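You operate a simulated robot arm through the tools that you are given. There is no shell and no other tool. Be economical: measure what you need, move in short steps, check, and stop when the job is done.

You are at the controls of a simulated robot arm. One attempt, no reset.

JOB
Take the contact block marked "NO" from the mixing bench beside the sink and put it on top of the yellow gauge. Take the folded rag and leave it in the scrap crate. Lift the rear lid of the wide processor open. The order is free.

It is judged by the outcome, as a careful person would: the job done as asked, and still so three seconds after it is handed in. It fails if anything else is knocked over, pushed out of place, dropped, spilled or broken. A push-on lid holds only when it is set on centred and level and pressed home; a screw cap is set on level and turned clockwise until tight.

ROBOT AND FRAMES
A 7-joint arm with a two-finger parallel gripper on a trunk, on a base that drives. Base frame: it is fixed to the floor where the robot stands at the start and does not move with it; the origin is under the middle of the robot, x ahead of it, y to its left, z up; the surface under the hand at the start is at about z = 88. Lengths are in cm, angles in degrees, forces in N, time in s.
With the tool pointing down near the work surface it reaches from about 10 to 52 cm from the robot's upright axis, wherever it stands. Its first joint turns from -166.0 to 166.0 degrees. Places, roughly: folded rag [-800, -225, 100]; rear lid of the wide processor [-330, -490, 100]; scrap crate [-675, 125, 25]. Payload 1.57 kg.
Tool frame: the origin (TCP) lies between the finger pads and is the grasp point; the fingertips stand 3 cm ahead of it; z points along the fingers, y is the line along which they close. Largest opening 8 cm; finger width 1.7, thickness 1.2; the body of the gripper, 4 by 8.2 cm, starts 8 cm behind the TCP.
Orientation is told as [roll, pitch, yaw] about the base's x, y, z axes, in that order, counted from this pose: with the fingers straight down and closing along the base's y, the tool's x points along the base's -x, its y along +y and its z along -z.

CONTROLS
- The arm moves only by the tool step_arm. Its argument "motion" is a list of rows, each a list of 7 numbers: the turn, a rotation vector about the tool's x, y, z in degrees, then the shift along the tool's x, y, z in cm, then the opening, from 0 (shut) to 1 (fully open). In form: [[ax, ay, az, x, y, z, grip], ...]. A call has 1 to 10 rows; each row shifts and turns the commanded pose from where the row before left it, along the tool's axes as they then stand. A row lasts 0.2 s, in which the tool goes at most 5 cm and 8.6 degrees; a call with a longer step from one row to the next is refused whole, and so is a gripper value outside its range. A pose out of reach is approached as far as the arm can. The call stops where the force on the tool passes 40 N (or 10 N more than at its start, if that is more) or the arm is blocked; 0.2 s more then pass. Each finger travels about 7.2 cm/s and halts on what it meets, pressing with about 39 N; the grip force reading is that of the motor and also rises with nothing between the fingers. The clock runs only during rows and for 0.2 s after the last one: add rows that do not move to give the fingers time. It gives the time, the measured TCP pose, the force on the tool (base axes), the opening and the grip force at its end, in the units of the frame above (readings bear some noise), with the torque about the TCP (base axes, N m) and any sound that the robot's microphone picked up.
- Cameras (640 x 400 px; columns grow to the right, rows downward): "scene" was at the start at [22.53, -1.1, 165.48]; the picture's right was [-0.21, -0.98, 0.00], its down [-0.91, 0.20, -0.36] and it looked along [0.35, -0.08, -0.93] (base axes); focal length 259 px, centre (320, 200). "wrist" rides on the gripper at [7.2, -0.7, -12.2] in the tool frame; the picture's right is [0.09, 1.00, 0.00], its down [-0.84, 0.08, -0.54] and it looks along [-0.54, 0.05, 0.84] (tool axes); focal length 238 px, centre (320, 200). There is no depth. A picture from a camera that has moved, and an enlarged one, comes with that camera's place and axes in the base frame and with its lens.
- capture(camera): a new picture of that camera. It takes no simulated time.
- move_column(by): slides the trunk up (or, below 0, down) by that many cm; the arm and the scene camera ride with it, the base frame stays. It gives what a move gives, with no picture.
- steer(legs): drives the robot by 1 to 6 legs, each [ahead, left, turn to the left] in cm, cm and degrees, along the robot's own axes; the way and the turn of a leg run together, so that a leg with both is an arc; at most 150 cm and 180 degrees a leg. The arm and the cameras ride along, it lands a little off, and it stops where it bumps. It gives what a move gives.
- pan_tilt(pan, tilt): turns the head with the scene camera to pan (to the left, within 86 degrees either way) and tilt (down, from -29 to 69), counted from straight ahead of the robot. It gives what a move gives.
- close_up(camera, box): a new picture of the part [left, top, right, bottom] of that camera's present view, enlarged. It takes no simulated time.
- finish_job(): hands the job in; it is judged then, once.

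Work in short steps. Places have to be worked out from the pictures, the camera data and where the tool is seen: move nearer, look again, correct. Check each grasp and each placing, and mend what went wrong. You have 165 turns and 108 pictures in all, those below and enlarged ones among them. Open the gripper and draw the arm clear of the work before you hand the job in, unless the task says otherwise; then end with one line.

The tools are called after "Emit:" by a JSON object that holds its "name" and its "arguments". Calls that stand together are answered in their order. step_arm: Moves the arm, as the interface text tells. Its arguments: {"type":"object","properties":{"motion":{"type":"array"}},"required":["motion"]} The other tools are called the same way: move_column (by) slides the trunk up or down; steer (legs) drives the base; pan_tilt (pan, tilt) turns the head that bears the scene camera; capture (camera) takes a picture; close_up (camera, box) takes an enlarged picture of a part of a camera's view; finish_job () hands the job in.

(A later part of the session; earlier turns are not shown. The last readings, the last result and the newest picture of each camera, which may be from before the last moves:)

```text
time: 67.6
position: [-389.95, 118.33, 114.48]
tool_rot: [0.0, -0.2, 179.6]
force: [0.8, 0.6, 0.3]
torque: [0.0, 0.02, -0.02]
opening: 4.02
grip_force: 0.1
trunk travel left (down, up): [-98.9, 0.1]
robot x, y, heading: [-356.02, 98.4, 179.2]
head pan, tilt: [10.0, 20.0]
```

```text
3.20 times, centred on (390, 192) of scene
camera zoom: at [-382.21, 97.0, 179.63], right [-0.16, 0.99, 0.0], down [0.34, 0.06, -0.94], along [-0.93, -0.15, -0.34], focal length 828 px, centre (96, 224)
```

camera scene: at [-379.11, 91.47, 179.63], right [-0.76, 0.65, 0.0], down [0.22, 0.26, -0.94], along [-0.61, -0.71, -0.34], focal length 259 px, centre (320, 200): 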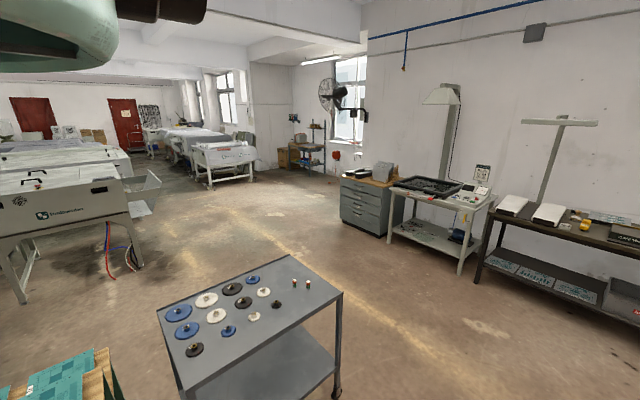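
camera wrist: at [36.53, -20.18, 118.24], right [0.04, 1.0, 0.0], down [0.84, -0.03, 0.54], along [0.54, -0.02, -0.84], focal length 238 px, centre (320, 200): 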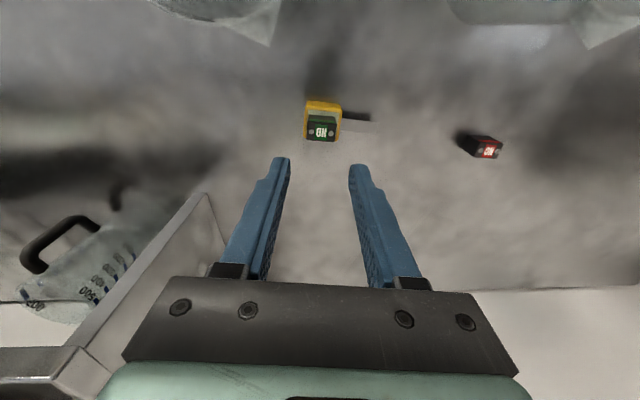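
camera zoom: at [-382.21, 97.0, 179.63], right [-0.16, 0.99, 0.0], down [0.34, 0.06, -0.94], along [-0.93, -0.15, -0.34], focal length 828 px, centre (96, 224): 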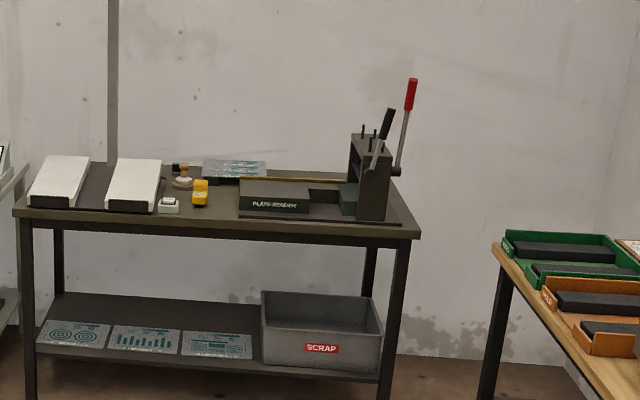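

The crate is on the lower shelf of the dark bench. The rag seems to be in a recess beyond the drawer cabinet; I drive across the open floor between the cart and the benches to look.

Emit:
{"name": "steer", "arguments": {"legs": [[0, 0, 0.8], [150, 0, 0], [45, 0, 0], [0, 150, 0], [0, 120, 0]]}}

Emit:
{"name": "pan_tilt", "arguments": {"pan": 25, "tilt": 22}}

Emit:
{"name": "capture", "arguments": {"camera": "scene"}}

```text
time: 90.4
position: [-580.83, -153.34, 114.34]
tool_rot: [-0.1, -0.1, -176.9]
force: [-0.2, -0.6, 0.2]
torque: [0.02, -0.02, 0.02]
opening: 3.98
grip_force: 0.0
trunk travel left (down, up): [-98.9, 0.1]
robot x, y, heading: [-546.05, -171.45, -177.5]
head pan, tilt: [10.0, 20.0]
```

```text
time: 91.2
position: [-580.88, -153.28, 114.3]
tool_rot: [0.1, -0.1, -176.9]
force: [0.1, -0.3, 0.3]
torque: [-0.06, 0.01, 0.0]
opening: 3.98
grip_force: 0.2
trunk travel left (down, up): [-98.9, 0.1]
robot x, y, heading: [-545.81, -171.33, -177.1]
head pan, tilt: [25.0, 22.0]
```

```text
69 pictures are left
camera scene: at [-571.03, -176.48, 179.31], right [-0.46, 0.89, 0.0], down [0.33, 0.17, -0.93], along [-0.82, -0.43, -0.37], focal length 259 px, centre (320, 200)
```

scene: 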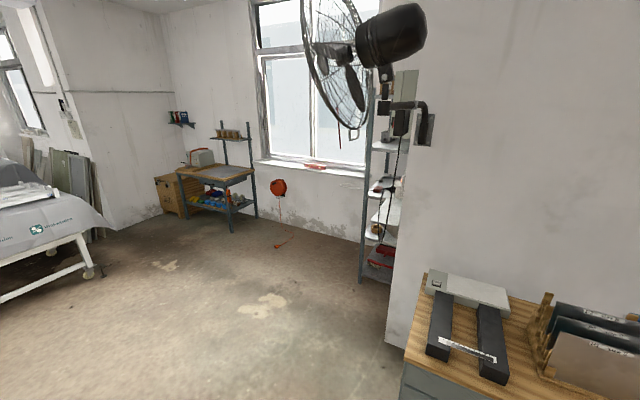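

A shelving rack stands behind the wall corner where the rag should be; also a reddish thing on the sill. I zoom.

Emit:
{"name": "close_up", "arguments": {"camera": "scene", "box": [290, 110, 450, 290]}}

```text
2.22 times, centred on (370, 200) of scene
camera zoom: at [-571.03, -176.48, 179.31], right [-0.46, 0.89, 0.0], down [0.33, 0.17, -0.93], along [-0.82, -0.43, -0.37], focal length 575 px, centre (209, 200)
```

zoom: 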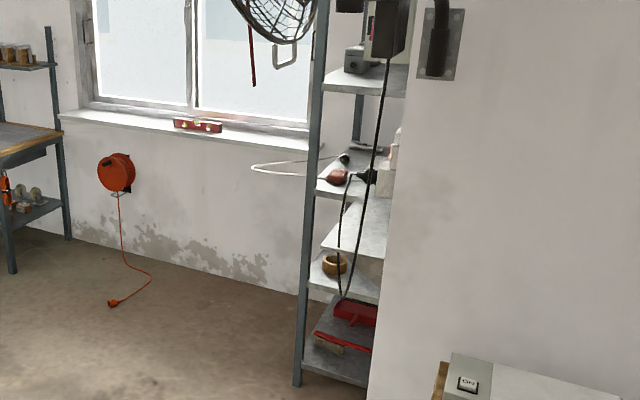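

The rack is in the recess. I move further left and forward to look into it.

Emit:
{"name": "steer", "arguments": {"legs": [[0, 0, -2.7], [0, 110, 0], [60, 0, 0]]}}

Emit:
{"name": "pan_tilt", "arguments": {"pan": -18, "tilt": 25}}

Emit:
{"name": "capture", "arguments": {"camera": "scene"}}

```text
time: 100.2
position: [-639.78, -261.53, 114.45]
tool_rot: [0.0, -0.1, 179.6]
force: [0.6, -0.4, -0.1]
torque: [0.0, -0.01, -0.02]
opening: 4.01
grip_force: 0.0
trunk travel left (down, up): [-98.9, 0.1]
robot x, y, heading: [-605.64, -281.66, 179.1]
head pan, tilt: [25.0, 22.0]
```

```text
time: 101.3
position: [-639.84, -261.49, 114.45]
tool_rot: [-0.1, -0.1, 179.6]
force: [0.3, -0.3, -0.4]
torque: [-0.01, 0.0, -0.02]
opening: 4.0
grip_force: 0.0
trunk travel left (down, up): [-98.9, 0.1]
robot x, y, heading: [-606.37, -281.54, 179.2]
head pan, tilt: [-18.0, 25.0]
```

```text
67 pictures are left
camera scene: at [-631.69, -278.34, 178.82], right [0.32, 0.95, 0.0], down [0.4, -0.14, -0.91], along [-0.86, 0.29, -0.42], focal length 259 px, centre (320, 200)
```

scene: 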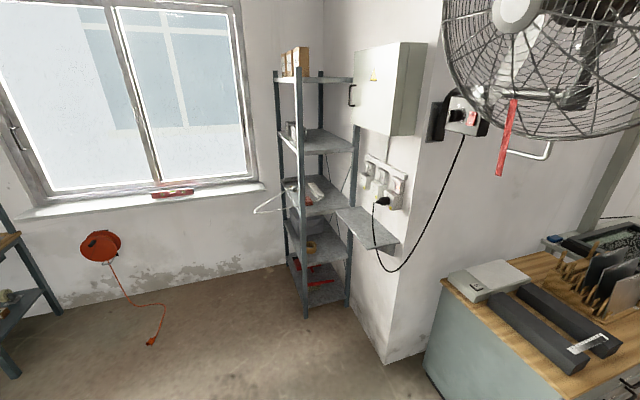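

Emit:
{"name": "close_up", "arguments": {"camera": "scene", "box": [240, 110, 400, 210]}}

Emit:
{"name": "close_up", "arguments": {"camera": "scene", "box": [250, 190, 410, 320]}}

```text
4.00 times, centred on (320, 160) of scene
camera zoom: at [-631.69, -278.34, 178.82], right [0.32, 0.95, 0.0], down [0.4, -0.14, -0.91], along [-0.86, 0.29, -0.42], focal length 1034 px, centre (320, 360)
```

zoom: 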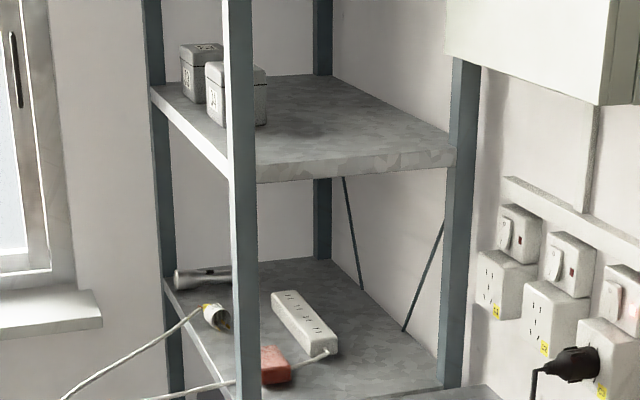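

```text
3.08 times, centred on (330, 255) of scene
camera zoom: at [-631.69, -278.34, 178.82], right [0.32, 0.95, 0.0], down [0.4, -0.14, -0.91], along [-0.86, 0.29, -0.42], focal length 796 px, centre (289, 31)
```

zoom: 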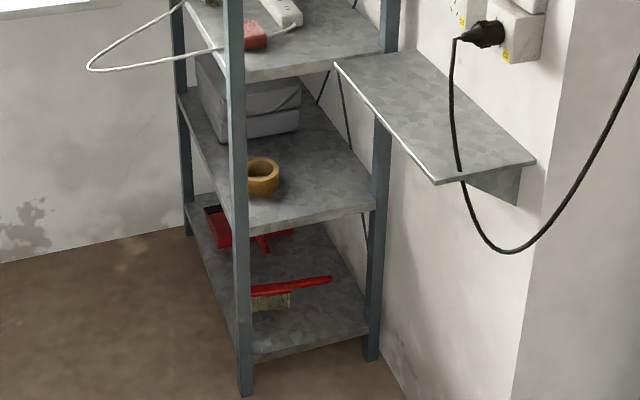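

The pinkish folded rag lies on the rack shelf at about (-800, -230, 97); the rack's long open side faces -y. I'll turn to face +y and sidle toward it, keeping distance.

Emit:
{"name": "steer", "arguments": {"legs": [[0, 0, -89], [-18, 0, 0], [0, 140, 0]]}}

Emit:
{"name": "pan_tilt", "arguments": {"pan": 30, "tilt": 40}}

Emit:
{"name": "capture", "arguments": {"camera": "scene"}}

```text
time: 113.1
position: [-725.74, -266.74, 114.45]
tool_rot: [0.0, -0.1, 90.8]
force: [0.7, 0.4, -0.4]
torque: [0.0, 0.01, 0.0]
opening: 4.01
grip_force: 0.0
trunk travel left (down, up): [-98.9, 0.1]
robot x, y, heading: [-745.24, -300.59, 90.8]
head pan, tilt: [-18.0, 25.0]
```

```text
time: 114.3
position: [-725.76, -266.64, 114.36]
tool_rot: [0.0, -0.1, 90.8]
force: [1.1, 0.1, 0.2]
torque: [0.0, -0.02, 0.0]
opening: 4.02
grip_force: 0.1
trunk travel left (down, up): [-98.9, 0.1]
robot x, y, heading: [-745.37, -300.97, 90.2]
head pan, tilt: [30.0, 40.0]
```

```text
64 pictures are left
camera scene: at [-749.62, -276.42, 176.49], right [0.86, 0.51, 0.0], down [0.33, -0.55, -0.77], along [-0.39, 0.66, -0.64], focal length 259 px, centre (320, 200)
```

scene: 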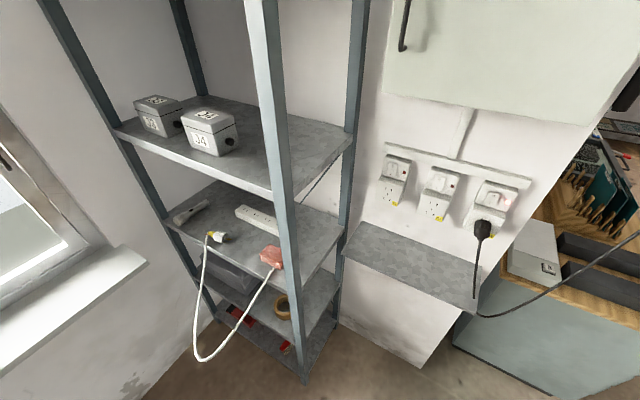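

Rag at about (-796, -234, 98), near the front-right of the shelf, with a dangling cable beside it. I sidle 48 cm further and look closely.

Emit:
{"name": "steer", "arguments": {"legs": [[0, 48, 0]]}}

Emit:
{"name": "pan_tilt", "arguments": {"pan": 0, "tilt": 60}}

Emit:
{"name": "capture", "arguments": {"camera": "scene"}}

```text
time: 117.1
position: [-772.52, -266.94, 114.48]
tool_rot: [0.0, -0.1, 90.7]
force: [0.2, 0.8, 0.0]
torque: [-0.03, -0.01, 0.0]
opening: 4.0
grip_force: 0.0
trunk travel left (down, up): [-98.9, 0.1]
robot x, y, heading: [-791.76, -301.18, 90.4]
head pan, tilt: [30.0, 40.0]
```

```text
time: 118.0
position: [-772.51, -266.95, 114.31]
tool_rot: [0.0, -0.1, 90.8]
force: [0.3, -0.3, 0.2]
torque: [0.01, 0.03, -0.01]
opening: 4.01
grip_force: 0.0
trunk travel left (down, up): [-98.9, 0.1]
robot x, y, heading: [-792.01, -301.19, 90.2]
head pan, tilt: [0.0, 60.0]
```

```text
63 pictures are left
camera scene: at [-792.11, -277.46, 173.82], right [1.0, 0.01, 0.0], down [0.01, -0.87, -0.5], along [0.0, 0.5, -0.87], focal length 259 px, centre (320, 200)
```

scene: 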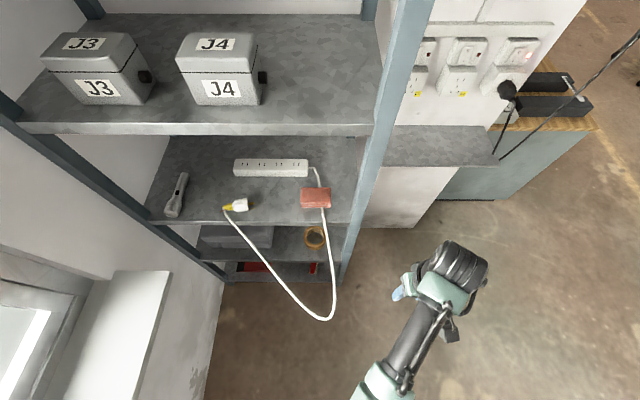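

Emit:
{"name": "close_up", "arguments": {"camera": "scene", "box": [220, 140, 380, 240]}}

```text
4.00 times, centred on (300, 190) of scene
camera zoom: at [-792.11, -277.46, 173.82], right [1.0, 0.01, 0.0], down [0.01, -0.87, -0.5], along [0.0, 0.5, -0.87], focal length 1034 px, centre (400, 240)
```

zoom: 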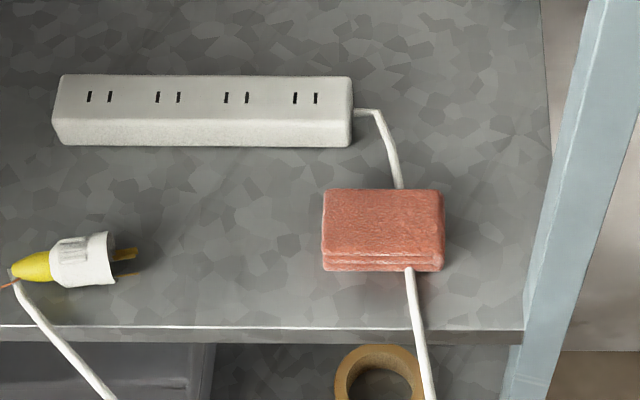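

The rag (≈9.7 × 5.7 × 3.2 cm, centre (-793.5, -233.7), shelf top ≈97.3) lies over a cable. I'll grip it across y at its left end, entering low from the left side of it. First lower the column, bring the tool in front and turn it 90°.

Emit:
{"name": "move_column", "arguments": {"by": -13}}

Emit:
{"name": "step_arm", "arguments": {"motion": [[0, 0, 0, 1, 3.75, 0, 0.5], [0, 0, 0, 1, 3.75, 0, 0.5], [0, 0, 0, 1, 3.75, 0, 0.5], [0, 0, 0, 1, 3.75, 0, 0.5], [0, 0, 0, 1, 3.75, 0, 0.5], [0, 0, 0, 1, 3.75, 0, 0.5], [0, 0, 0, 0, 0, 0, 0.88], [0, 0, 0, 0, 0, 0, 0.88]]}}

Emit:
{"name": "step_arm", "arguments": {"motion": [[0, 0, 8.2, 0, 0, 0, 0.88], [0, 0, 8.2, 0, 0, 0, 0.88], [0, 0, 8.2, 0, 0, 0, 0.88], [0, 0, 8.2, 0, 0, 0, 0.88], [0, 0, 8.2, 0, 0, 0, 0.88], [0, 0, 8.2, 0, 0, 0, 0.88], [0, 0, 8.2, 0, 0, 0, 0.88], [0, 0, 8.2, 0, 0, 0, 0.88], [0, 0, 8.2, 0, 0, 0, 0.88], [0, 0, 8.2, 0, 0, 0, 0.88]]}}

```text
time: 119.6
position: [-772.51, -267.05, 101.4]
tool_rot: [0.0, 0.0, 90.7]
force: [-0.9, -0.9, 0.4]
torque: [0.01, 0.02, 0.01]
opening: 3.98
grip_force: 0.0
trunk travel left (down, up): [-85.9, 13.1]
robot x, y, heading: [-792.13, -301.47, 90.5]
head pan, tilt: [0.0, 60.0]
```

```text
time: 121.4
position: [-795.19, -273.4, 101.43]
tool_rot: [0.0, -0.2, 90.9]
force: [0.6, -0.6, -0.2]
torque: [0.0, 0.0, 0.02]
opening: 7.04
grip_force: 0.0
trunk travel left (down, up): [-85.9, 13.1]
robot x, y, heading: [-791.85, -301.42, 90.7]
head pan, tilt: [0.0, 60.0]
```

```text
time: 123.6
position: [-795.05, -273.43, 101.42]
tool_rot: [0.1, -0.1, 8.7]
force: [0.2, 0.4, 0.0]
torque: [-0.03, 0.01, 0.01]
opening: 7.04
grip_force: 0.0
trunk travel left (down, up): [-85.9, 13.1]
robot x, y, heading: [-792.09, -301.33, 90.5]
head pan, tilt: [0.0, 60.0]
```

Rotation nearly done; finish it, then drive ahead 20 and left 8, and look.

Emit:
{"name": "step_arm", "arguments": {"motion": [[0, 0, 8.2, 0, 0, 0, 0.88], [0, 0, 0.5, 0, 0, 0, 0.88], [0, 0, 0, 0, 0, 0, 0.88]]}}

Emit:
{"name": "steer", "arguments": {"legs": [[0, 8, 0], [20, 0, 0]]}}

Emit:
{"name": "capture", "arguments": {"camera": "scene"}}

Emit:
{"name": "capture", "arguments": {"camera": "wrist"}}

```text
time: 124.4
position: [-795.04, -273.39, 101.35]
tool_rot: [0.1, 0.2, 0.1]
force: [-0.6, 0.4, -0.3]
torque: [0.01, -0.01, 0.0]
opening: 7.01
grip_force: 0.1
trunk travel left (down, up): [-85.9, 13.1]
robot x, y, heading: [-792.05, -301.2, 90.7]
head pan, tilt: [0.0, 60.0]
```

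```text
time: 126.7
position: [-803.14, -253.42, 101.35]
tool_rot: [0.1, 0.0, -0.1]
force: [0.4, -0.8, 0.7]
torque: [0.05, 0.01, 0.01]
opening: 7.03
grip_force: 0.1
trunk travel left (down, up): [-85.9, 13.1]
robot x, y, heading: [-799.78, -281.18, 90.3]
head pan, tilt: [0.0, 60.0]
```

```text
61 pictures are left
camera scene: at [-800.24, -257.43, 160.82], right [1.0, 0.0, 0.0], down [0.0, -0.87, -0.5], along [0.0, 0.5, -0.87], focal length 259 px, centre (320, 200)
```

scene: 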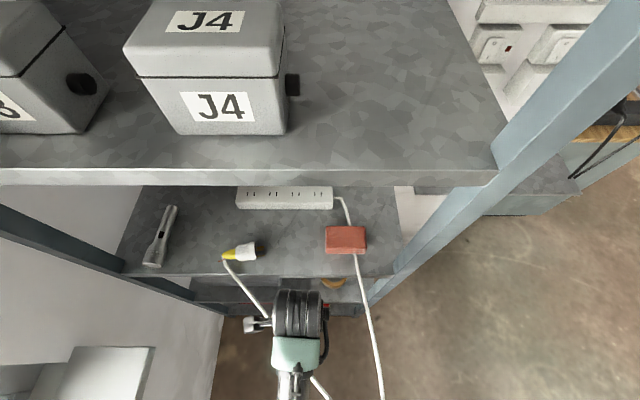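

```text
60 pictures are left
camera wrist: at [-810.37, -254.08, 113.43], right [-0.09, 1.0, 0.0], down [0.84, 0.08, 0.54], along [0.54, 0.05, -0.84], focal length 238 px, centre (320, 200)
```

wrist: 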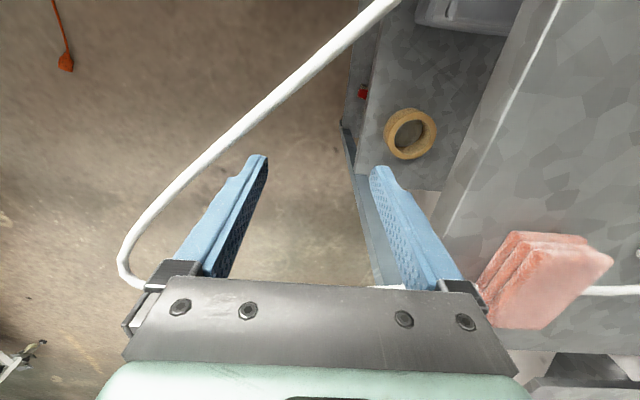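

The tool is left of the rag and just in front of the shelf. I raise 1 cm and extend in over the shelf, then look.

Emit:
{"name": "step_arm", "arguments": {"motion": [[0, 0, 0, 0, 2, -1, 0.88], [0, 0, 0, 0, 4, 0, 0.88], [0, 0, 0, 0, 4, 0, 0.88], [0, 0, 0, 0, 4, 0, 0.88], [0, 0, 0, 0, 4, 0, 0.88], [0, 0, 0, 0, 0, 0, 0.88]]}}

Emit:
{"name": "capture", "arguments": {"camera": "wrist"}}

Emit:
{"name": "capture", "arguments": {"camera": "scene"}}

```text
time: 128.1
position: [-803.14, -235.45, 102.35]
tool_rot: [0.1, 0.0, -0.2]
force: [-0.2, 0.2, 0.3]
torque: [0.0, 0.02, 0.02]
opening: 7.06
grip_force: 0.1
trunk travel left (down, up): [-85.9, 13.1]
robot x, y, heading: [-800.17, -281.28, 90.5]
head pan, tilt: [0.0, 60.0]
```

```text
59 pictures are left
camera wrist: at [-810.43, -236.13, 114.37], right [-0.09, 1.0, 0.0], down [0.84, 0.08, 0.54], along [0.54, 0.05, -0.84], focal length 238 px, centre (320, 200)
```

wrist: 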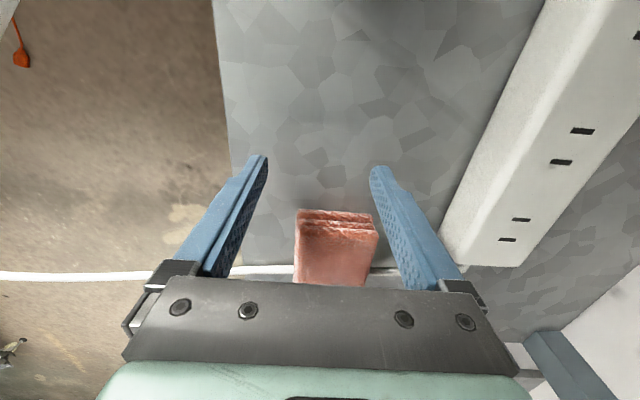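

```text
58 pictures are left
camera scene: at [-800.24, -257.5, 160.83], right [1.0, 0.0, 0.0], down [0.0, -0.87, -0.5], along [0.0, 0.5, -0.87], focal length 259 px, centre (320, 200)
```

scene: 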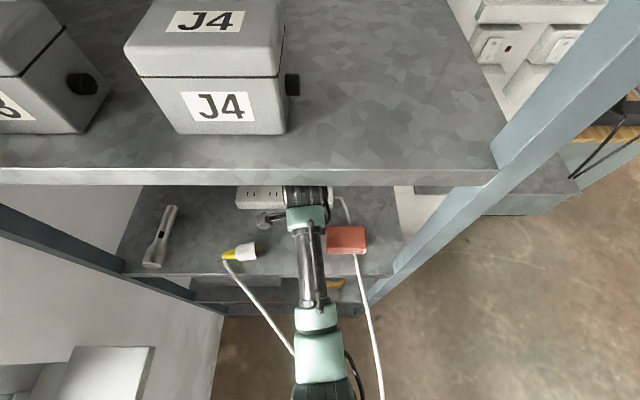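

Shelf top ≈97.5; rag centre y≈-233.75, left end at x≈-799. I centre in y, lower to tips just over the shelf, and slide +x around the rag.

Emit:
{"name": "step_arm", "arguments": {"motion": [[0, 0, 0, 0, 1.7, 0, 0.95], [0, 0, 0, 0, 0, 0.7, 0.95], [0, 0, 0, 0, 0, 0.7, 0.95], [0, 0, 0, -2.5, 0, 0, 0.95], [0, 0, 0, -2.5, 0, 0, 0.95], [0, 0, 0, -2.2, 0, 0, 0.95], [0, 0, 0, 0, 0, 0, 0.95]]}}

Emit:
{"name": "capture", "arguments": {"camera": "wrist"}}

```text
time: 129.7
position: [-795.97, -233.66, 100.95]
tool_rot: [0.0, 0.0, 0.1]
force: [-4.7, 1.4, 4.9]
torque: [-0.23, 0.13, -0.17]
opening: 7.6
grip_force: 0.0
trunk travel left (down, up): [-85.9, 13.1]
robot x, y, heading: [-800.69, -281.1, 90.0]
head pan, tilt: [0.0, 60.0]
```

```text
57 pictures are left
camera wrist: at [-803.14, -234.45, 113.05], right [-0.09, 1.0, 0.0], down [0.84, 0.08, 0.54], along [0.54, 0.05, -0.84], focal length 238 px, centre (320, 200)
```

wrist: 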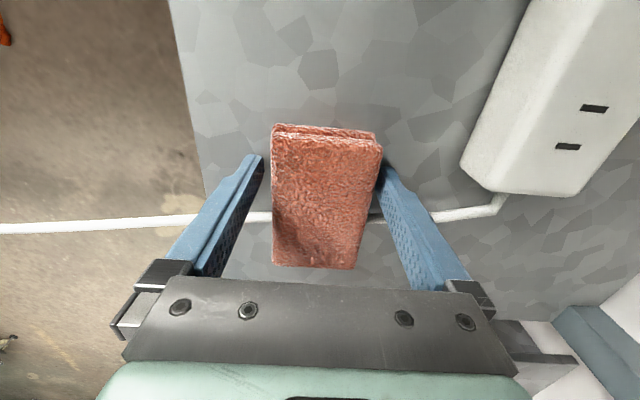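

Slight contact with the shelf (≈5 N). I raise 0.25 and close on the rag.

Emit:
{"name": "step_arm", "arguments": {"motion": [[0, 0, 0, 0, 0, -0.25, 0.95], [0, 0, 0, 0, 0, 0, 0.7], [0, 0, 0, 0, 0, 0, 0.4], [0, 0, 0, 0, 0, 0, 0.2], [0, 0, 0, 0, 0, 0, 0], [0, 0, 0, 0, 0, 0, 0]]}}

Emit:
{"name": "capture", "arguments": {"camera": "wrist"}}

```text
time: 131.1
position: [-795.89, -233.56, 101.33]
tool_rot: [0.1, 0.0, 0.0]
force: [-0.6, -0.4, -0.3]
torque: [-0.01, 0.0, 0.02]
opening: 6.39
grip_force: 39.0
trunk travel left (down, up): [-85.9, 13.1]
robot x, y, heading: [-800.52, -281.35, 90.5]
head pan, tilt: [0.0, 60.0]
```

```text
56 pictures are left
camera wrist: at [-803.11, -234.42, 113.32], right [-0.09, 1.0, 0.0], down [0.84, 0.08, 0.54], along [0.54, 0.05, -0.84], focal length 238 px, centre (320, 200)
```

wrist: 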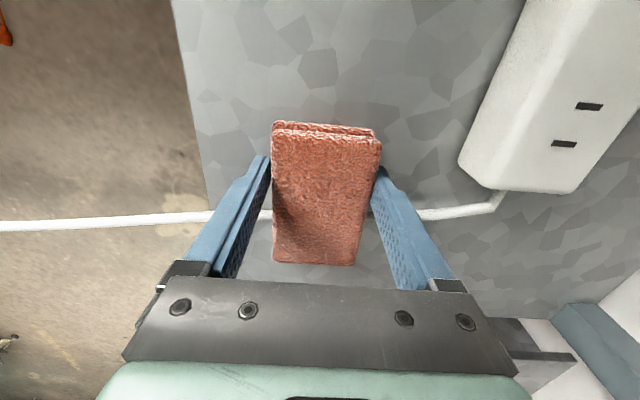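

Gripped at 6.4 cm. Lift straight up 3 cm and check.

Emit:
{"name": "step_arm", "arguments": {"motion": [[0, 0, 0, 0, 0, -0.7, 0], [0, 0, 0, 0, 0, -1, 0], [0, 0, 0, 0, 0, -1.3, 0], [0, 0, 0, 0, 0, 0, 0]]}}

Emit:
{"name": "capture", "arguments": {"camera": "wrist"}}

```text
time: 132.1
position: [-796.12, -233.61, 104.19]
tool_rot: [0.1, 0.0, 0.0]
force: [0.2, 0.6, -0.7]
torque: [0.0, 0.05, 0.0]
opening: 6.39
grip_force: 39.1
trunk travel left (down, up): [-85.9, 13.1]
robot x, y, heading: [-799.9, -281.34, 90.5]
head pan, tilt: [0.0, 60.0]
```

```text
55 pictures are left
camera wrist: at [-803.24, -234.39, 116.24], right [-0.09, 1.0, 0.0], down [0.84, 0.08, 0.54], along [0.54, 0.05, -0.84], focal length 238 px, centre (320, 200)
```

wrist: 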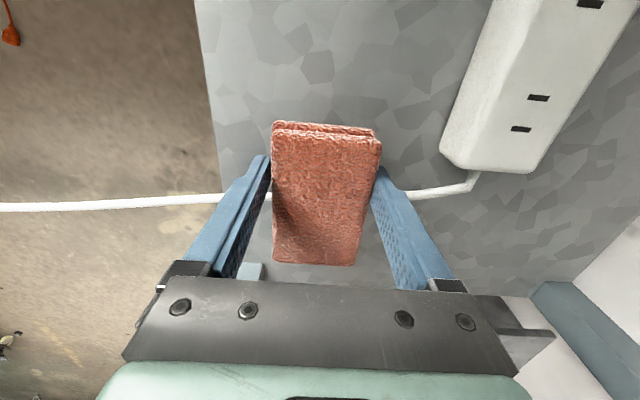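

Rag held and the cable undisturbed. I draw straight out and drive back.

Emit:
{"name": "step_arm", "arguments": {"motion": [[0, 0, 0, 0, -3, 0, 0], [0, 0, 0, 0, -4, 0, 0], [0, 0, 0, 0, -4, 0, 0], [0, 0, 0, 0, -4, 0, 0], [0, 0, 0, 0, -4, 0, 0], [0, 0, 0, 0, 0, 0, 0]]}}

Emit:
{"name": "steer", "arguments": {"legs": [[-22, 0, 0]]}}

Emit:
{"name": "capture", "arguments": {"camera": "scene"}}

```text
time: 133.5
position: [-796.18, -252.5, 104.49]
tool_rot: [0.1, 0.1, 0.0]
force: [-0.2, 0.2, -0.5]
torque: [0.01, 0.0, 0.04]
opening: 6.39
grip_force: 39.3
trunk travel left (down, up): [-85.9, 13.1]
robot x, y, heading: [-800.32, -281.3, 90.3]
head pan, tilt: [0.0, 60.0]
```

```text
time: 135.2
position: [-795.84, -274.33, 104.57]
tool_rot: [0.0, 0.0, -0.3]
force: [-0.2, 0.1, -1.2]
torque: [0.01, 0.03, -0.01]
opening: 6.41
grip_force: 39.1
trunk travel left (down, up): [-85.9, 13.1]
robot x, y, heading: [-799.96, -302.88, 90.0]
head pan, tilt: [0.0, 60.0]
```

```text
54 pictures are left
camera scene: at [-800.06, -279.27, 160.81], right [1.0, 0.0, 0.0], down [0.0, -0.87, -0.5], along [0.0, 0.5, -0.87], focal length 259 px, centre (320, 200)
```

scene: 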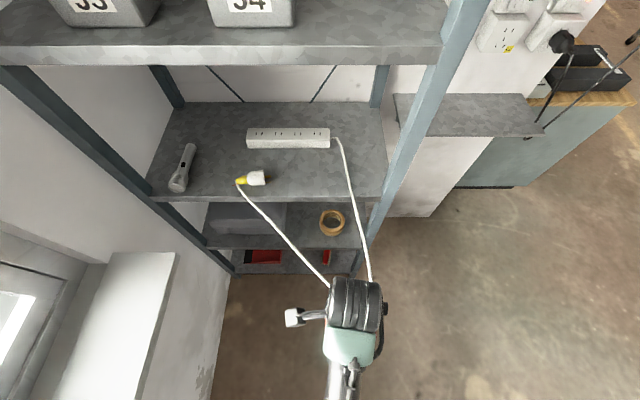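

Shelf left tidy. Now drive back to the corridor at x≈-556 and along to the bench with the scrap crate.

Emit:
{"name": "steer", "arguments": {"legs": [[0, -150, 0], [0, -95, 0], [0, 0, 90], [0, -150, 0], [0, -150, 0], [0, -120, 0]]}}

Emit:
{"name": "pan_tilt", "arguments": {"pan": 0, "tilt": 45}}

Emit:
{"name": "capture", "arguments": {"camera": "scene"}}

```text
time: 170.7
position: [-584.04, 120.6, 104.44]
tool_rot: [0.0, -0.1, 88.6]
force: [-0.4, 0.9, -0.1]
torque: [0.01, 0.02, 0.0]
opening: 6.38
grip_force: 39.4
trunk travel left (down, up): [-85.9, 13.1]
robot x, y, heading: [-556.1, 115.81, 178.9]
head pan, tilt: [0.0, 60.0]
```

```text
time: 171.5
position: [-584.13, 120.7, 104.6]
tool_rot: [0.0, 0.0, 88.7]
force: [0.3, -0.6, -1.1]
torque: [-0.01, 0.01, 0.0]
opening: 6.4
grip_force: 39.3
trunk travel left (down, up): [-85.9, 13.1]
robot x, y, heading: [-555.77, 115.93, 179.2]
head pan, tilt: [0.0, 45.0]
```

```text
53 pictures are left
camera scene: at [-580.61, 116.49, 162.76], right [0.02, 1.0, 0.0], down [0.71, -0.01, -0.71], along [-0.71, 0.01, -0.71], focal length 259 px, centre (320, 200)
```

scene: 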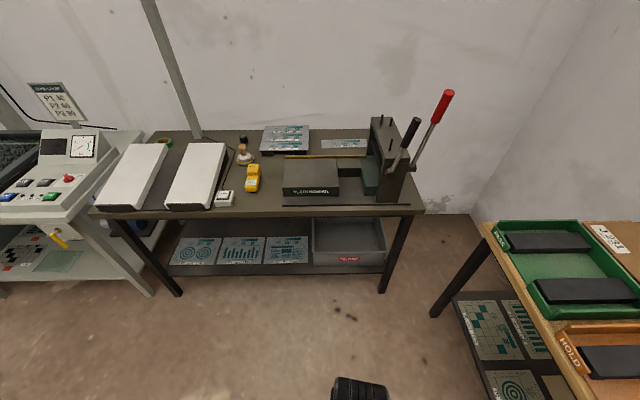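

The bench front is at x≈-659, top z≈78; the crate spans y≈114–155, rim z≈42. The wrist must stay outside, so I'll use a 40° forward tilt. First turn the tool back 90°, extended.

Emit:
{"name": "step_arm", "arguments": {"motion": [[0, 0, -8.2, 0, 0, 0, 0], [0, 0, -8.2, 0, 0, 0, 0], [0, 0, -8.2, 0, 0, 0, 0], [0, 0, -8.2, 0, 0, 0, 0], [0, 0, -8.2, 0, 0, 0, 0], [0, 0, -8.2, 0, 0, 0, 0], [0, 0, -8.2, 0, 0, 0, 0], [0, 0, -8.2, 0, 0, 0, 0], [0, 0, -8.2, 0, 0, 0, 0], [0, 0, -8.2, 0, 0, 0, 0]]}}

Emit:
{"name": "step_arm", "arguments": {"motion": [[0, 0, -8.2, -1, 0, 3, 0], [0, 0, 0, -3.5, 0, 3, 0], [0, 0, 0, -4, 0, 0, 0], [0, 0, 0, -4, 0, 0, 0], [0, 0, 0, -4, 0, 0, 0], [0, -8, 0, 0, 0, 0, 0], [0, -8, 0, 0, 0, 0, 0], [0, -8, 0, 0, 0, 0, 0], [0, -8, 0, 0, 0, 0, 0], [0, -8, 0, 0, 0, 0, 0]]}}

Emit:
{"name": "move_column", "arguments": {"by": -42}}

Emit:
{"name": "capture", "arguments": {"camera": "wrist"}}

Emit:
{"name": "capture", "arguments": {"camera": "scene"}}

```text
time: 173.7
position: [-584.09, 120.53, 104.6]
tool_rot: [-0.1, 0.0, 170.9]
force: [0.6, 0.6, -0.8]
torque: [0.02, -0.02, 0.02]
opening: 6.4
grip_force: 38.7
trunk travel left (down, up): [-85.9, 13.1]
robot x, y, heading: [-555.44, 115.62, 179.2]
head pan, tilt: [0.0, 45.0]
```

```text
time: 175.9
position: [-600.38, 121.15, 98.57]
tool_rot: [0.1, -40.3, 178.9]
force: [0.2, -1.6, -0.3]
torque: [0.03, -0.03, 0.03]
opening: 6.38
grip_force: 38.7
trunk travel left (down, up): [-85.9, 13.1]
robot x, y, heading: [-555.64, 116.11, 179.1]
head pan, tilt: [0.0, 45.0]
```

```text
refused: -42 is not a number from -40 to 40
```

```text
52 pictures are left
camera wrist: at [-587.17, 121.45, 103.11], right [0.05, -1.0, -0.06], down [-0.29, -0.07, 0.95], along [-0.96, -0.03, -0.29], focal length 238 px, centre (320, 200)
```

wrist: 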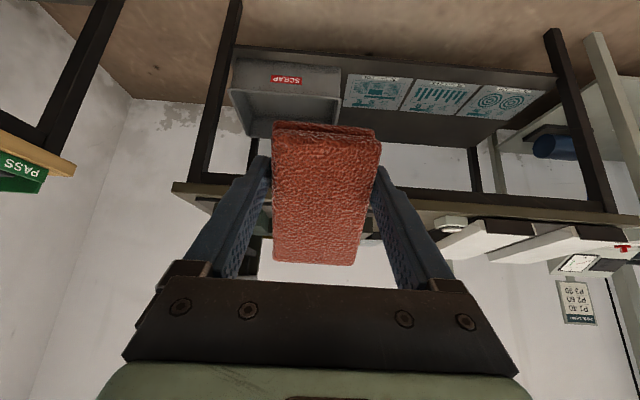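

```text
51 pictures are left
camera scene: at [-580.6, 116.49, 162.77], right [0.02, 1.0, 0.0], down [0.71, -0.01, -0.71], along [-0.71, 0.01, -0.71], focal length 259 px, centre (320, 200)
```

scene: 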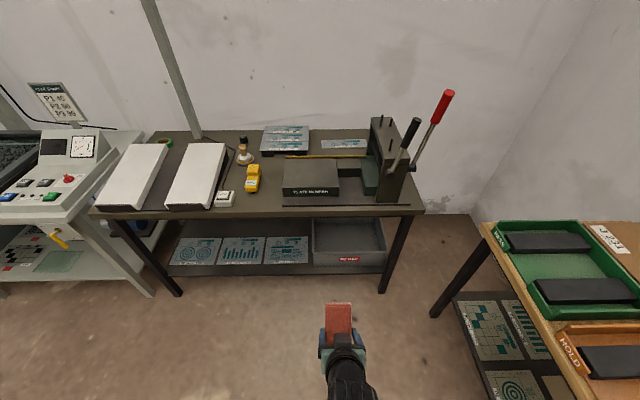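

Good view of the crate: rim ≈42, y centre ≈133.7. Lower column 40, strafe right 12.5 and drive ahead 40; then look.

Emit:
{"name": "move_column", "arguments": {"by": -40}}

Emit:
{"name": "steer", "arguments": {"legs": [[0, -12.5, 0], [38, 0, 0]]}}

Emit:
{"name": "capture", "arguments": {"camera": "scene"}}

Emit:
{"name": "capture", "arguments": {"camera": "wrist"}}

```text
time: 179.7
position: [-600.58, 121.09, 58.54]
tool_rot: [0.1, -40.1, 178.8]
force: [-1.2, 0.4, -1.1]
torque: [0.03, -0.02, -0.02]
opening: 6.37
grip_force: 38.9
trunk travel left (down, up): [-45.9, 53.1]
robot x, y, heading: [-555.85, 115.53, 178.8]
head pan, tilt: [0.0, 45.0]
```

```text
time: 183.0
position: [-638.37, 133.86, 58.53]
tool_rot: [0.0, -40.0, 179.2]
force: [-0.3, 0.7, -0.6]
torque: [-0.04, -0.01, 0.01]
opening: 6.42
grip_force: 39.2
trunk travel left (down, up): [-45.9, 53.1]
robot x, y, heading: [-593.2, 128.98, 179.4]
head pan, tilt: [0.0, 45.0]
```

```text
50 pictures are left
camera scene: at [-618.4, 129.33, 122.75], right [0.01, 1.0, 0.0], down [0.71, -0.01, -0.71], along [-0.71, 0.01, -0.71], focal length 259 px, centre (320, 200)
```

scene: 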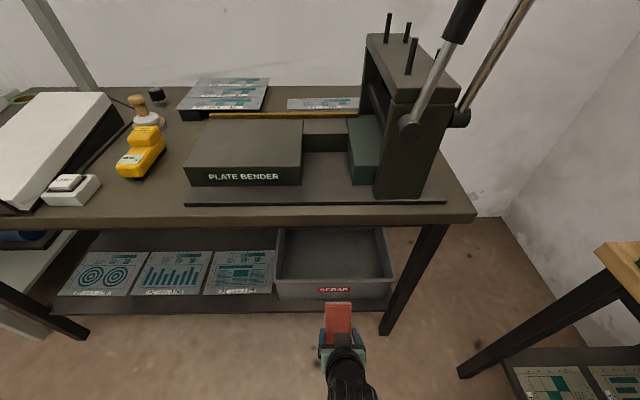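

```text
49 pictures are left
camera wrist: at [-624.97, 134.27, 63.09], right [0.06, -1.0, -0.06], down [-0.29, -0.07, 0.95], along [-0.95, -0.04, -0.3], focal length 238 px, centre (320, 200)
```

wrist: 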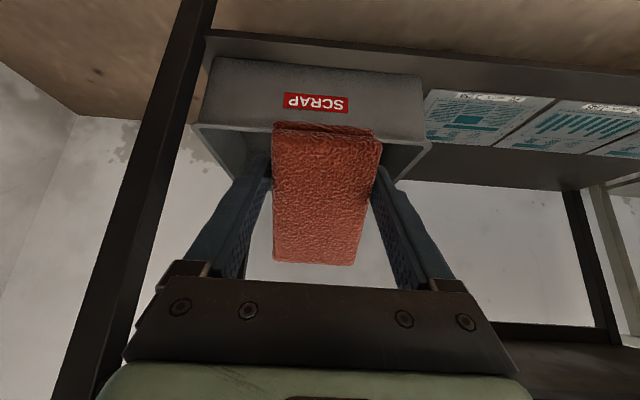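

Rim at (x≈-663, z≈38); bench underside ≈73.5. Lower the column 14 so the TCP is at z≈44.5, then drive ahead 20.

Emit:
{"name": "move_column", "arguments": {"by": -13.5}}

Emit:
{"name": "steer", "arguments": {"legs": [[19, 0, 0]]}}

Emit:
{"name": "capture", "arguments": {"camera": "wrist"}}

```text
time: 184.6
position: [-638.35, 133.93, 45.13]
tool_rot: [0.0, -40.1, 179.2]
force: [-0.5, 0.3, 0.1]
torque: [0.01, -0.01, 0.04]
opening: 6.4
grip_force: 38.7
trunk travel left (down, up): [-32.4, 66.6]
robot x, y, heading: [-593.59, 128.93, 179.4]
head pan, tilt: [0.0, 45.0]
```

```text
time: 186.2
position: [-657.37, 134.1, 45.09]
tool_rot: [0.0, -40.1, 179.2]
force: [-0.2, -0.4, -0.4]
torque: [-0.02, -0.02, 0.02]
opening: 6.4
grip_force: 39.5
trunk travel left (down, up): [-32.4, 66.6]
robot x, y, heading: [-612.3, 129.09, 179.2]
head pan, tilt: [0.0, 45.0]
```

```text
48 pictures are left
camera wrist: at [-644.0, 134.48, 49.6], right [0.06, -1.0, -0.06], down [-0.29, -0.07, 0.95], along [-0.95, -0.04, -0.3], focal length 238 px, centre (320, 200)
```

wrist: 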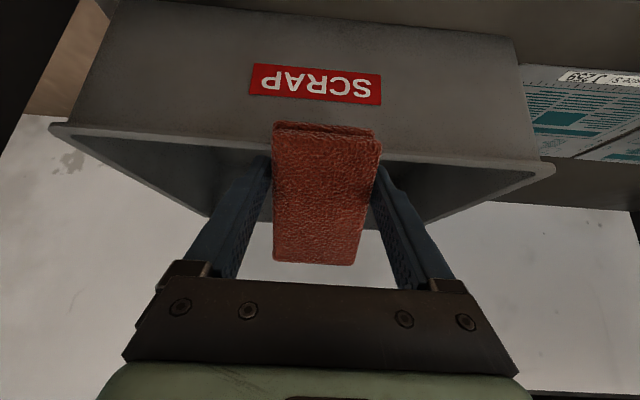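

Rim z≈38.7, we pass above it. Extend the arm 19 cm forward into the crate opening.

Emit:
{"name": "step_arm", "arguments": {"motion": [[0, 0, 0, -3.06, 0, 2.57, 0], [0, 0, 0, -3.06, 0, 2.57, 0], [0, 0, 0, -3.06, 0, 2.57, 0], [0, 0, 0, -3.06, 0, 2.57, 0], [0, 0, 0, -2.3, 0, 1.93, 0], [0, 0, 0, 0, 0, 0, 0]]}}

Emit:
{"name": "capture", "arguments": {"camera": "wrist"}}

Emit:
{"name": "capture", "arguments": {"camera": "scene"}}

```text
time: 187.6
position: [-676.22, 134.46, 45.03]
tool_rot: [0.0, -40.0, 179.2]
force: [0.2, 0.2, -1.7]
torque: [0.0, 0.01, -0.02]
opening: 6.39
grip_force: 39.7
trunk travel left (down, up): [-32.4, 66.6]
robot x, y, heading: [-612.29, 128.8, 179.3]
head pan, tilt: [0.0, 45.0]
```

```text
47 pictures are left
camera wrist: at [-662.96, 134.89, 49.54], right [0.06, -1.0, -0.06], down [-0.29, -0.07, 0.95], along [-0.95, -0.04, -0.3], focal length 238 px, centre (320, 200)
```

wrist: 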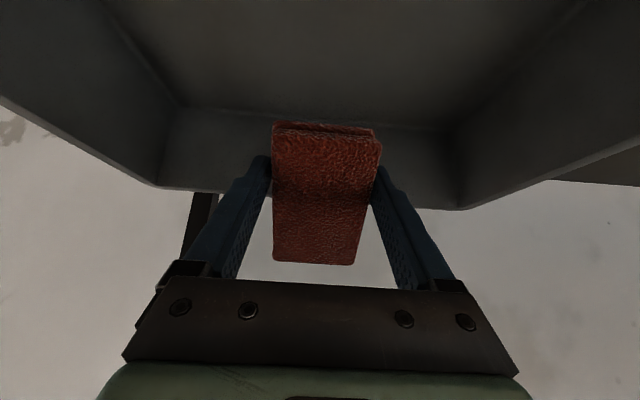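

```text
46 pictures are left
camera scene: at [-637.4, 129.55, 109.26], right [0.01, 1.0, 0.0], down [0.71, -0.01, -0.71], along [-0.71, 0.01, -0.71], focal length 259 px, centre (320, 200)
```

scene: 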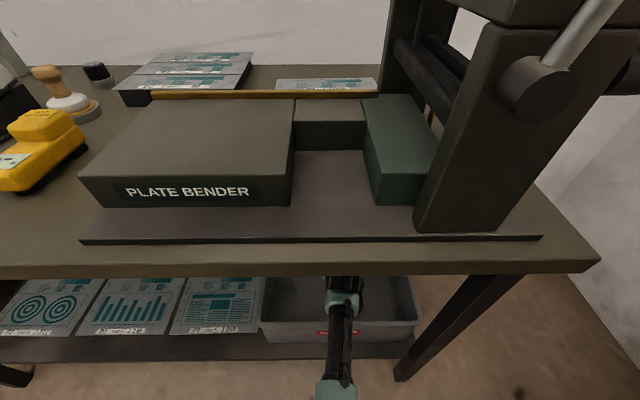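

Inside the opening (back rim ≈ -697). Lower 3 cm more and release.

Emit:
{"name": "move_column", "arguments": {"by": -3}}

Emit:
{"name": "step_arm", "arguments": {"motion": [[0, 0, 0, 0, 0, 0, 0.95], [0, 0, 0, 0, 0, 0, 1], [0, 0, 0, 0, 0, 0, 1], [0, 0, 0, 0, 0, 0, 1]]}}

Emit:
{"name": "capture", "arguments": {"camera": "wrist"}}

```text
time: 188.3
position: [-676.28, 134.53, 41.94]
tool_rot: [0.0, -40.1, 179.2]
force: [-0.1, 0.3, -0.1]
torque: [-0.01, -0.03, 0.0]
opening: 6.38
grip_force: 38.5
trunk travel left (down, up): [-29.4, 69.6]
robot x, y, heading: [-612.34, 129.09, 179.4]
head pan, tilt: [0.0, 45.0]
```

```text
time: 189.3
position: [-676.17, 134.53, 42.0]
tool_rot: [0.1, -40.1, 179.2]
force: [-0.7, 0.5, 0.0]
torque: [0.02, -0.01, -0.04]
opening: 7.99
grip_force: 0.1
trunk travel left (down, up): [-29.4, 69.6]
robot x, y, heading: [-612.51, 129.45, 179.2]
head pan, tilt: [0.0, 45.0]
```

```text
45 pictures are left
camera wrist: at [-662.93, 134.89, 46.55], right [0.06, -1.0, -0.06], down [-0.29, -0.07, 0.95], along [-0.95, -0.04, -0.3], focal length 238 px, centre (320, 200)
```

wrist: 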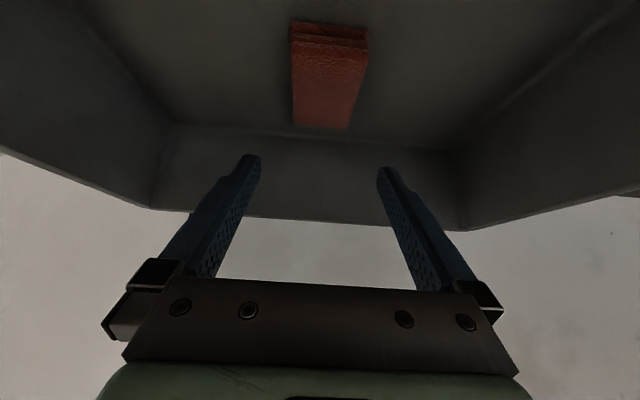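

The rag lies flat on the crate floor. I rise 3, draw the arm out, and back off.

Emit:
{"name": "move_column", "arguments": {"by": 3}}

Emit:
{"name": "step_arm", "arguments": {"motion": [[0, 0, 0, 3.06, 0, -2.57, 1], [0, 0, 0, 3.06, 0, -2.57, 1], [0, 0, 0, 3.06, 0, -2.57, 0.5], [0, 0, 0, 3.06, 0, -2.57, 0.3], [0, 0, 0, 2.3, 0, -1.93, 0.3], [0, 0, 0, 0, 0, 0, 0.3]]}}

Emit:
{"name": "steer", "arguments": {"legs": [[-54, 0, 0]]}}

Emit:
{"name": "move_column", "arguments": {"by": 40}}

Emit:
{"name": "move_column", "arguments": {"by": 26}}

Emit:
{"name": "capture", "arguments": {"camera": "scene"}}

```text
time: 190.1
position: [-676.3, 134.46, 44.99]
tool_rot: [0.0, -40.1, 179.2]
force: [0.7, 0.5, 0.0]
torque: [0.04, 0.03, -0.01]
opening: 8.01
grip_force: 0.0
trunk travel left (down, up): [-32.4, 66.6]
robot x, y, heading: [-612.54, 129.11, 179.6]
head pan, tilt: [0.0, 45.0]
```

```text
time: 191.4
position: [-657.24, 134.06, 45.08]
tool_rot: [0.1, -40.1, 179.1]
force: [0.0, -0.9, -0.2]
torque: [-0.01, 0.02, 0.01]
opening: 2.4
grip_force: 0.1
trunk travel left (down, up): [-32.4, 66.6]
robot x, y, heading: [-612.56, 128.69, 179.5]
head pan, tilt: [0.0, 45.0]
```

```text
time: 194.6
position: [-602.64, 133.45, 45.01]
tool_rot: [0.0, -40.1, 179.1]
force: [0.4, 0.1, -0.2]
torque: [-0.02, -0.03, -0.04]
opening: 2.41
grip_force: 0.1
trunk travel left (down, up): [-32.4, 66.6]
robot x, y, heading: [-557.39, 128.25, 179.3]
head pan, tilt: [0.0, 45.0]
```

```text
time: 198.4
position: [-602.75, 133.43, 85.07]
tool_rot: [0.0, -40.1, 179.1]
force: [0.1, 0.3, -0.5]
torque: [0.0, 0.0, 0.03]
opening: 2.43
grip_force: 0.0
trunk travel left (down, up): [-72.4, 26.6]
robot x, y, heading: [-557.77, 128.36, 179.1]
head pan, tilt: [0.0, 45.0]
```

```text
time: 201.1
position: [-602.54, 133.45, 111.01]
tool_rot: [0.0, -40.1, 179.1]
force: [0.3, -0.2, 0.7]
torque: [-0.02, -0.01, 0.04]
opening: 2.44
grip_force: 0.0
trunk travel left (down, up): [-98.4, 0.6]
robot x, y, heading: [-557.93, 128.38, 179.3]
head pan, tilt: [0.0, 45.0]
```

```text
44 pictures are left
camera scene: at [-582.87, 128.88, 175.26], right [0.01, 1.0, 0.0], down [0.71, -0.01, -0.71], along [-0.71, 0.01, -0.71], focal length 259 px, centre (320, 200)
```

scene: 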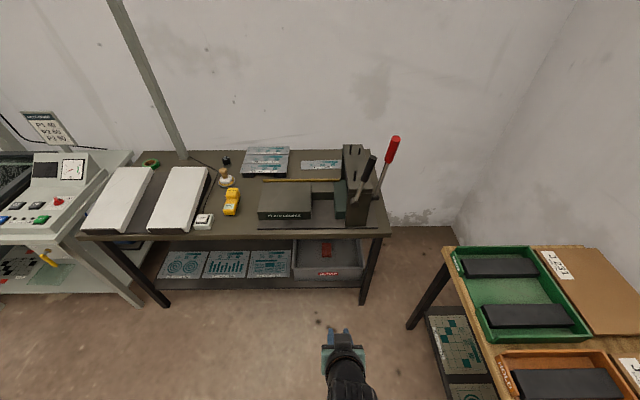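

Rag is in the crate. Now drive along the corridor to y≈-250 and look toward the processors.

Emit:
{"name": "steer", "arguments": {"legs": [[0, 150, 0], [0, 150, 0], [0, 80, 0]]}}

Emit:
{"name": "pan_tilt", "arguments": {"pan": 86, "tilt": 18}}

Emit:
{"name": "capture", "arguments": {"camera": "scene"}}

```text
time: 219.5
position: [-608.17, -247.17, 111.02]
tool_rot: [0.0, -40.1, 178.8]
force: [-0.3, 0.1, 0.1]
torque: [-0.04, 0.04, 0.04]
opening: 2.38
grip_force: 0.0
trunk travel left (down, up): [-98.4, 0.6]
robot x, y, heading: [-563.32, -252.23, 179.0]
head pan, tilt: [0.0, 45.0]
```

```text
time: 221.1
position: [-608.21, -247.16, 111.09]
tool_rot: [0.1, -40.2, 178.7]
force: [0.2, -0.4, 0.2]
torque: [-0.03, -0.02, 0.03]
opening: 2.41
grip_force: 0.1
trunk travel left (down, up): [-98.4, 0.6]
robot x, y, heading: [-563.18, -252.32, 179.1]
head pan, tilt: [85.9, 18.0]
```

```text
43 pictures are left
camera scene: at [-581.09, -261.38, 179.45], right [-1.0, 0.09, 0.0], down [0.03, 0.31, -0.95], along [-0.09, -0.95, -0.31], focal length 259 px, centre (320, 200)
```

scene: 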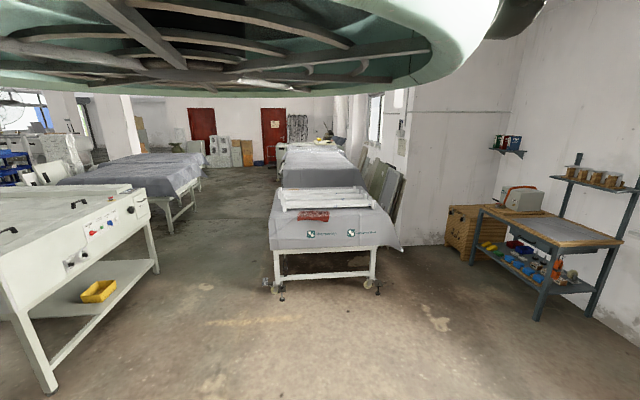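

I turn left ~125° to face the processors.

Emit:
{"name": "steer", "arguments": {"legs": [[0, 0, 125]]}}

Emit:
{"name": "pan_tilt", "arguments": {"pan": 0, "tilt": 22}}

Emit:
{"name": "capture", "arguments": {"camera": "scene"}}

```text
time: 226.7
position: [-541.43, -292.12, 111.0]
tool_rot: [0.0, -40.1, -55.6]
force: [0.1, -0.2, 0.2]
torque: [0.0, 0.01, 0.02]
opening: 2.41
grip_force: 0.0
trunk travel left (down, up): [-98.4, 0.6]
robot x, y, heading: [-563.05, -251.91, -55.6]
head pan, tilt: [85.9, 18.0]
```

```text
time: 228.3
position: [-541.5, -292.16, 110.96]
tool_rot: [0.0, -40.0, -55.6]
force: [0.2, 0.7, -0.4]
torque: [-0.01, -0.01, -0.01]
opening: 2.38
grip_force: 0.0
trunk travel left (down, up): [-98.4, 0.6]
robot x, y, heading: [-563.1, -252.17, -55.6]
head pan, tilt: [0.0, 22.0]
```

```text
42 pictures are left
camera scene: at [-548.36, -274.11, 178.81], right [-0.82, -0.57, 0.0], down [-0.21, 0.31, -0.93], along [0.53, -0.76, -0.37], focal length 259 px, centre (320, 200)
```

scene: 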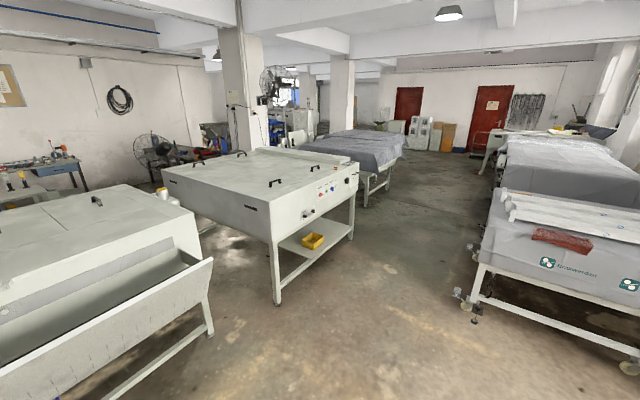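

The centre machine is the wide processor. Zoom on its lids.

Emit:
{"name": "close_up", "arguments": {"camera": "scene", "box": [155, 130, 375, 260]}}

```text
2.91 times, centred on (265, 195) of scene
camera zoom: at [-548.36, -274.11, 178.81], right [-0.82, -0.57, 0.0], down [-0.21, 0.31, -0.93], along [0.53, -0.76, -0.37], focal length 752 px, centre (480, 214)
```

zoom: 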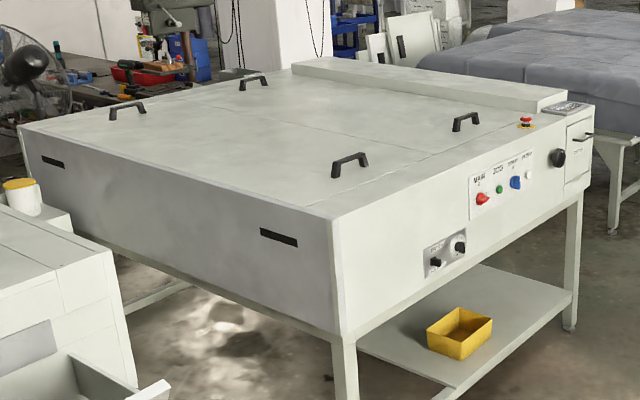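

The rear-lid seam needs a closer view. I drive to about (-480, -440) and turn to face +x toward the machine's end.

Emit:
{"name": "steer", "arguments": {"legs": [[101, -18.5, 0], [101, -18.5, 0], [0, 0, 55.6]]}}

Emit:
{"name": "pan_tilt", "arguments": {"pan": -10, "tilt": 35}}

Emit:
{"name": "capture", "arguments": {"camera": "scene"}}

```text
time: 241.0
position: [-436.16, -444.36, 110.99]
tool_rot: [0.0, -40.1, 0.4]
force: [-0.7, -0.5, 0.1]
torque: [-0.04, 0.0, 0.0]
opening: 2.4
grip_force: 0.0
trunk travel left (down, up): [-98.4, 0.6]
robot x, y, heading: [-481.16, -440.32, 0.5]
head pan, tilt: [0.0, 22.0]
```

```text
time: 241.8
position: [-436.06, -444.39, 111.01]
tool_rot: [0.0, -40.1, 0.4]
force: [-0.8, -0.4, 0.2]
torque: [-0.05, 0.01, -0.02]
opening: 2.38
grip_force: 0.1
trunk travel left (down, up): [-98.4, 0.6]
robot x, y, heading: [-481.13, -440.46, 0.6]
head pan, tilt: [-10.0, 35.0]
```

```text
40 pictures are left
camera scene: at [-455.31, -441.62, 176.75], right [-0.16, -0.99, 0.0], down [-0.57, 0.09, -0.82], along [0.81, -0.13, -0.57], focal length 259 px, centre (320, 200)
```

scene: 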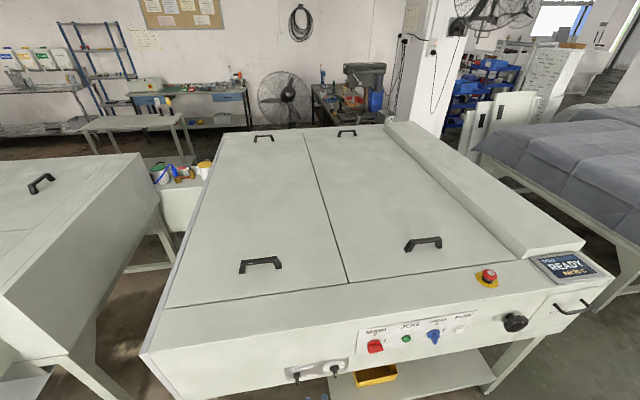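

The lids are split by a seam along x (y≈-460); the rear (right) lid spans y≈-460..-534 next to the raised back housing, with a handle at about (-386, -496) whose bar runs along y. I first bring the tool upright and turn it -90° so it can close along x on that bar.

Emit:
{"name": "step_arm", "arguments": {"motion": [[0, 8, 0, 0, 0, 0, 0.5], [0, 8, 0, 0, 0, 0, 0.5], [0, 8, 0, 0, 0, 0, 0.5], [0, 8, 0, 0, 0, 0, 0.5], [0, 8, 0, 0, 0, 0, 0.5], [0, 0, 0, 3, 0, 0, 0.5], [0, 0, 0, 3, 0, 0, 0.5], [0, 0, 0, 0, 0, 0, 0.5]]}}

Emit:
{"name": "step_arm", "arguments": {"motion": [[0, 0, -8.2, 0, 0, 0, 0.5], [0, 0, -8.2, 0, 0, 0, 0.5], [0, 0, -8.2, 0, 0, 0, 0.5], [0, 0, -8.2, 0, 0, 0, 0.5], [0, 0, -8.2, 0, 0, 0, 0.5], [0, 0, -8.2, 0, 0, 0, 0.5], [0, 0, -8.2, 0, 0, 0, 0.5], [0, 0, -8.2, 0, 0, 0, 0.5], [0, 0, -8.2, 0, 0, 0, 0.5], [0, 0, -8.2, 0, 0, 0, 0.5]]}}

Emit:
{"name": "step_arm", "arguments": {"motion": [[0, 0, -8, 0, 0, 0, 0.5], [0, 0, 0, 0, 0, 0, 0.5]]}}

```text
time: 243.6
position: [-441.84, -444.43, 110.92]
tool_rot: [0.0, 0.1, 0.4]
force: [-0.1, 0.7, 0.1]
torque: [0.0, -0.01, 0.03]
opening: 4.02
grip_force: 0.0
trunk travel left (down, up): [-98.4, 0.6]
robot x, y, heading: [-481.46, -440.6, 0.5]
head pan, tilt: [-10.0, 35.0]
```

```text
time: 245.8
position: [-442.03, -444.43, 110.86]
tool_rot: [-0.1, 0.0, 82.6]
force: [0.4, -0.2, 0.3]
torque: [-0.01, -0.01, 0.03]
opening: 4.0
grip_force: 0.1
trunk travel left (down, up): [-98.4, 0.6]
robot x, y, heading: [-481.18, -440.54, 0.4]
head pan, tilt: [-10.0, 35.0]
```

```text
time: 246.4
position: [-442.13, -444.48, 111.01]
tool_rot: [-0.1, 0.0, 90.5]
force: [-1.2, 0.4, -0.8]
torque: [0.0, 0.01, -0.03]
opening: 4.0
grip_force: 0.0
trunk travel left (down, up): [-98.4, 0.6]
robot x, y, heading: [-481.22, -440.34, 0.4]
head pan, tilt: [-10.0, 35.0]
```

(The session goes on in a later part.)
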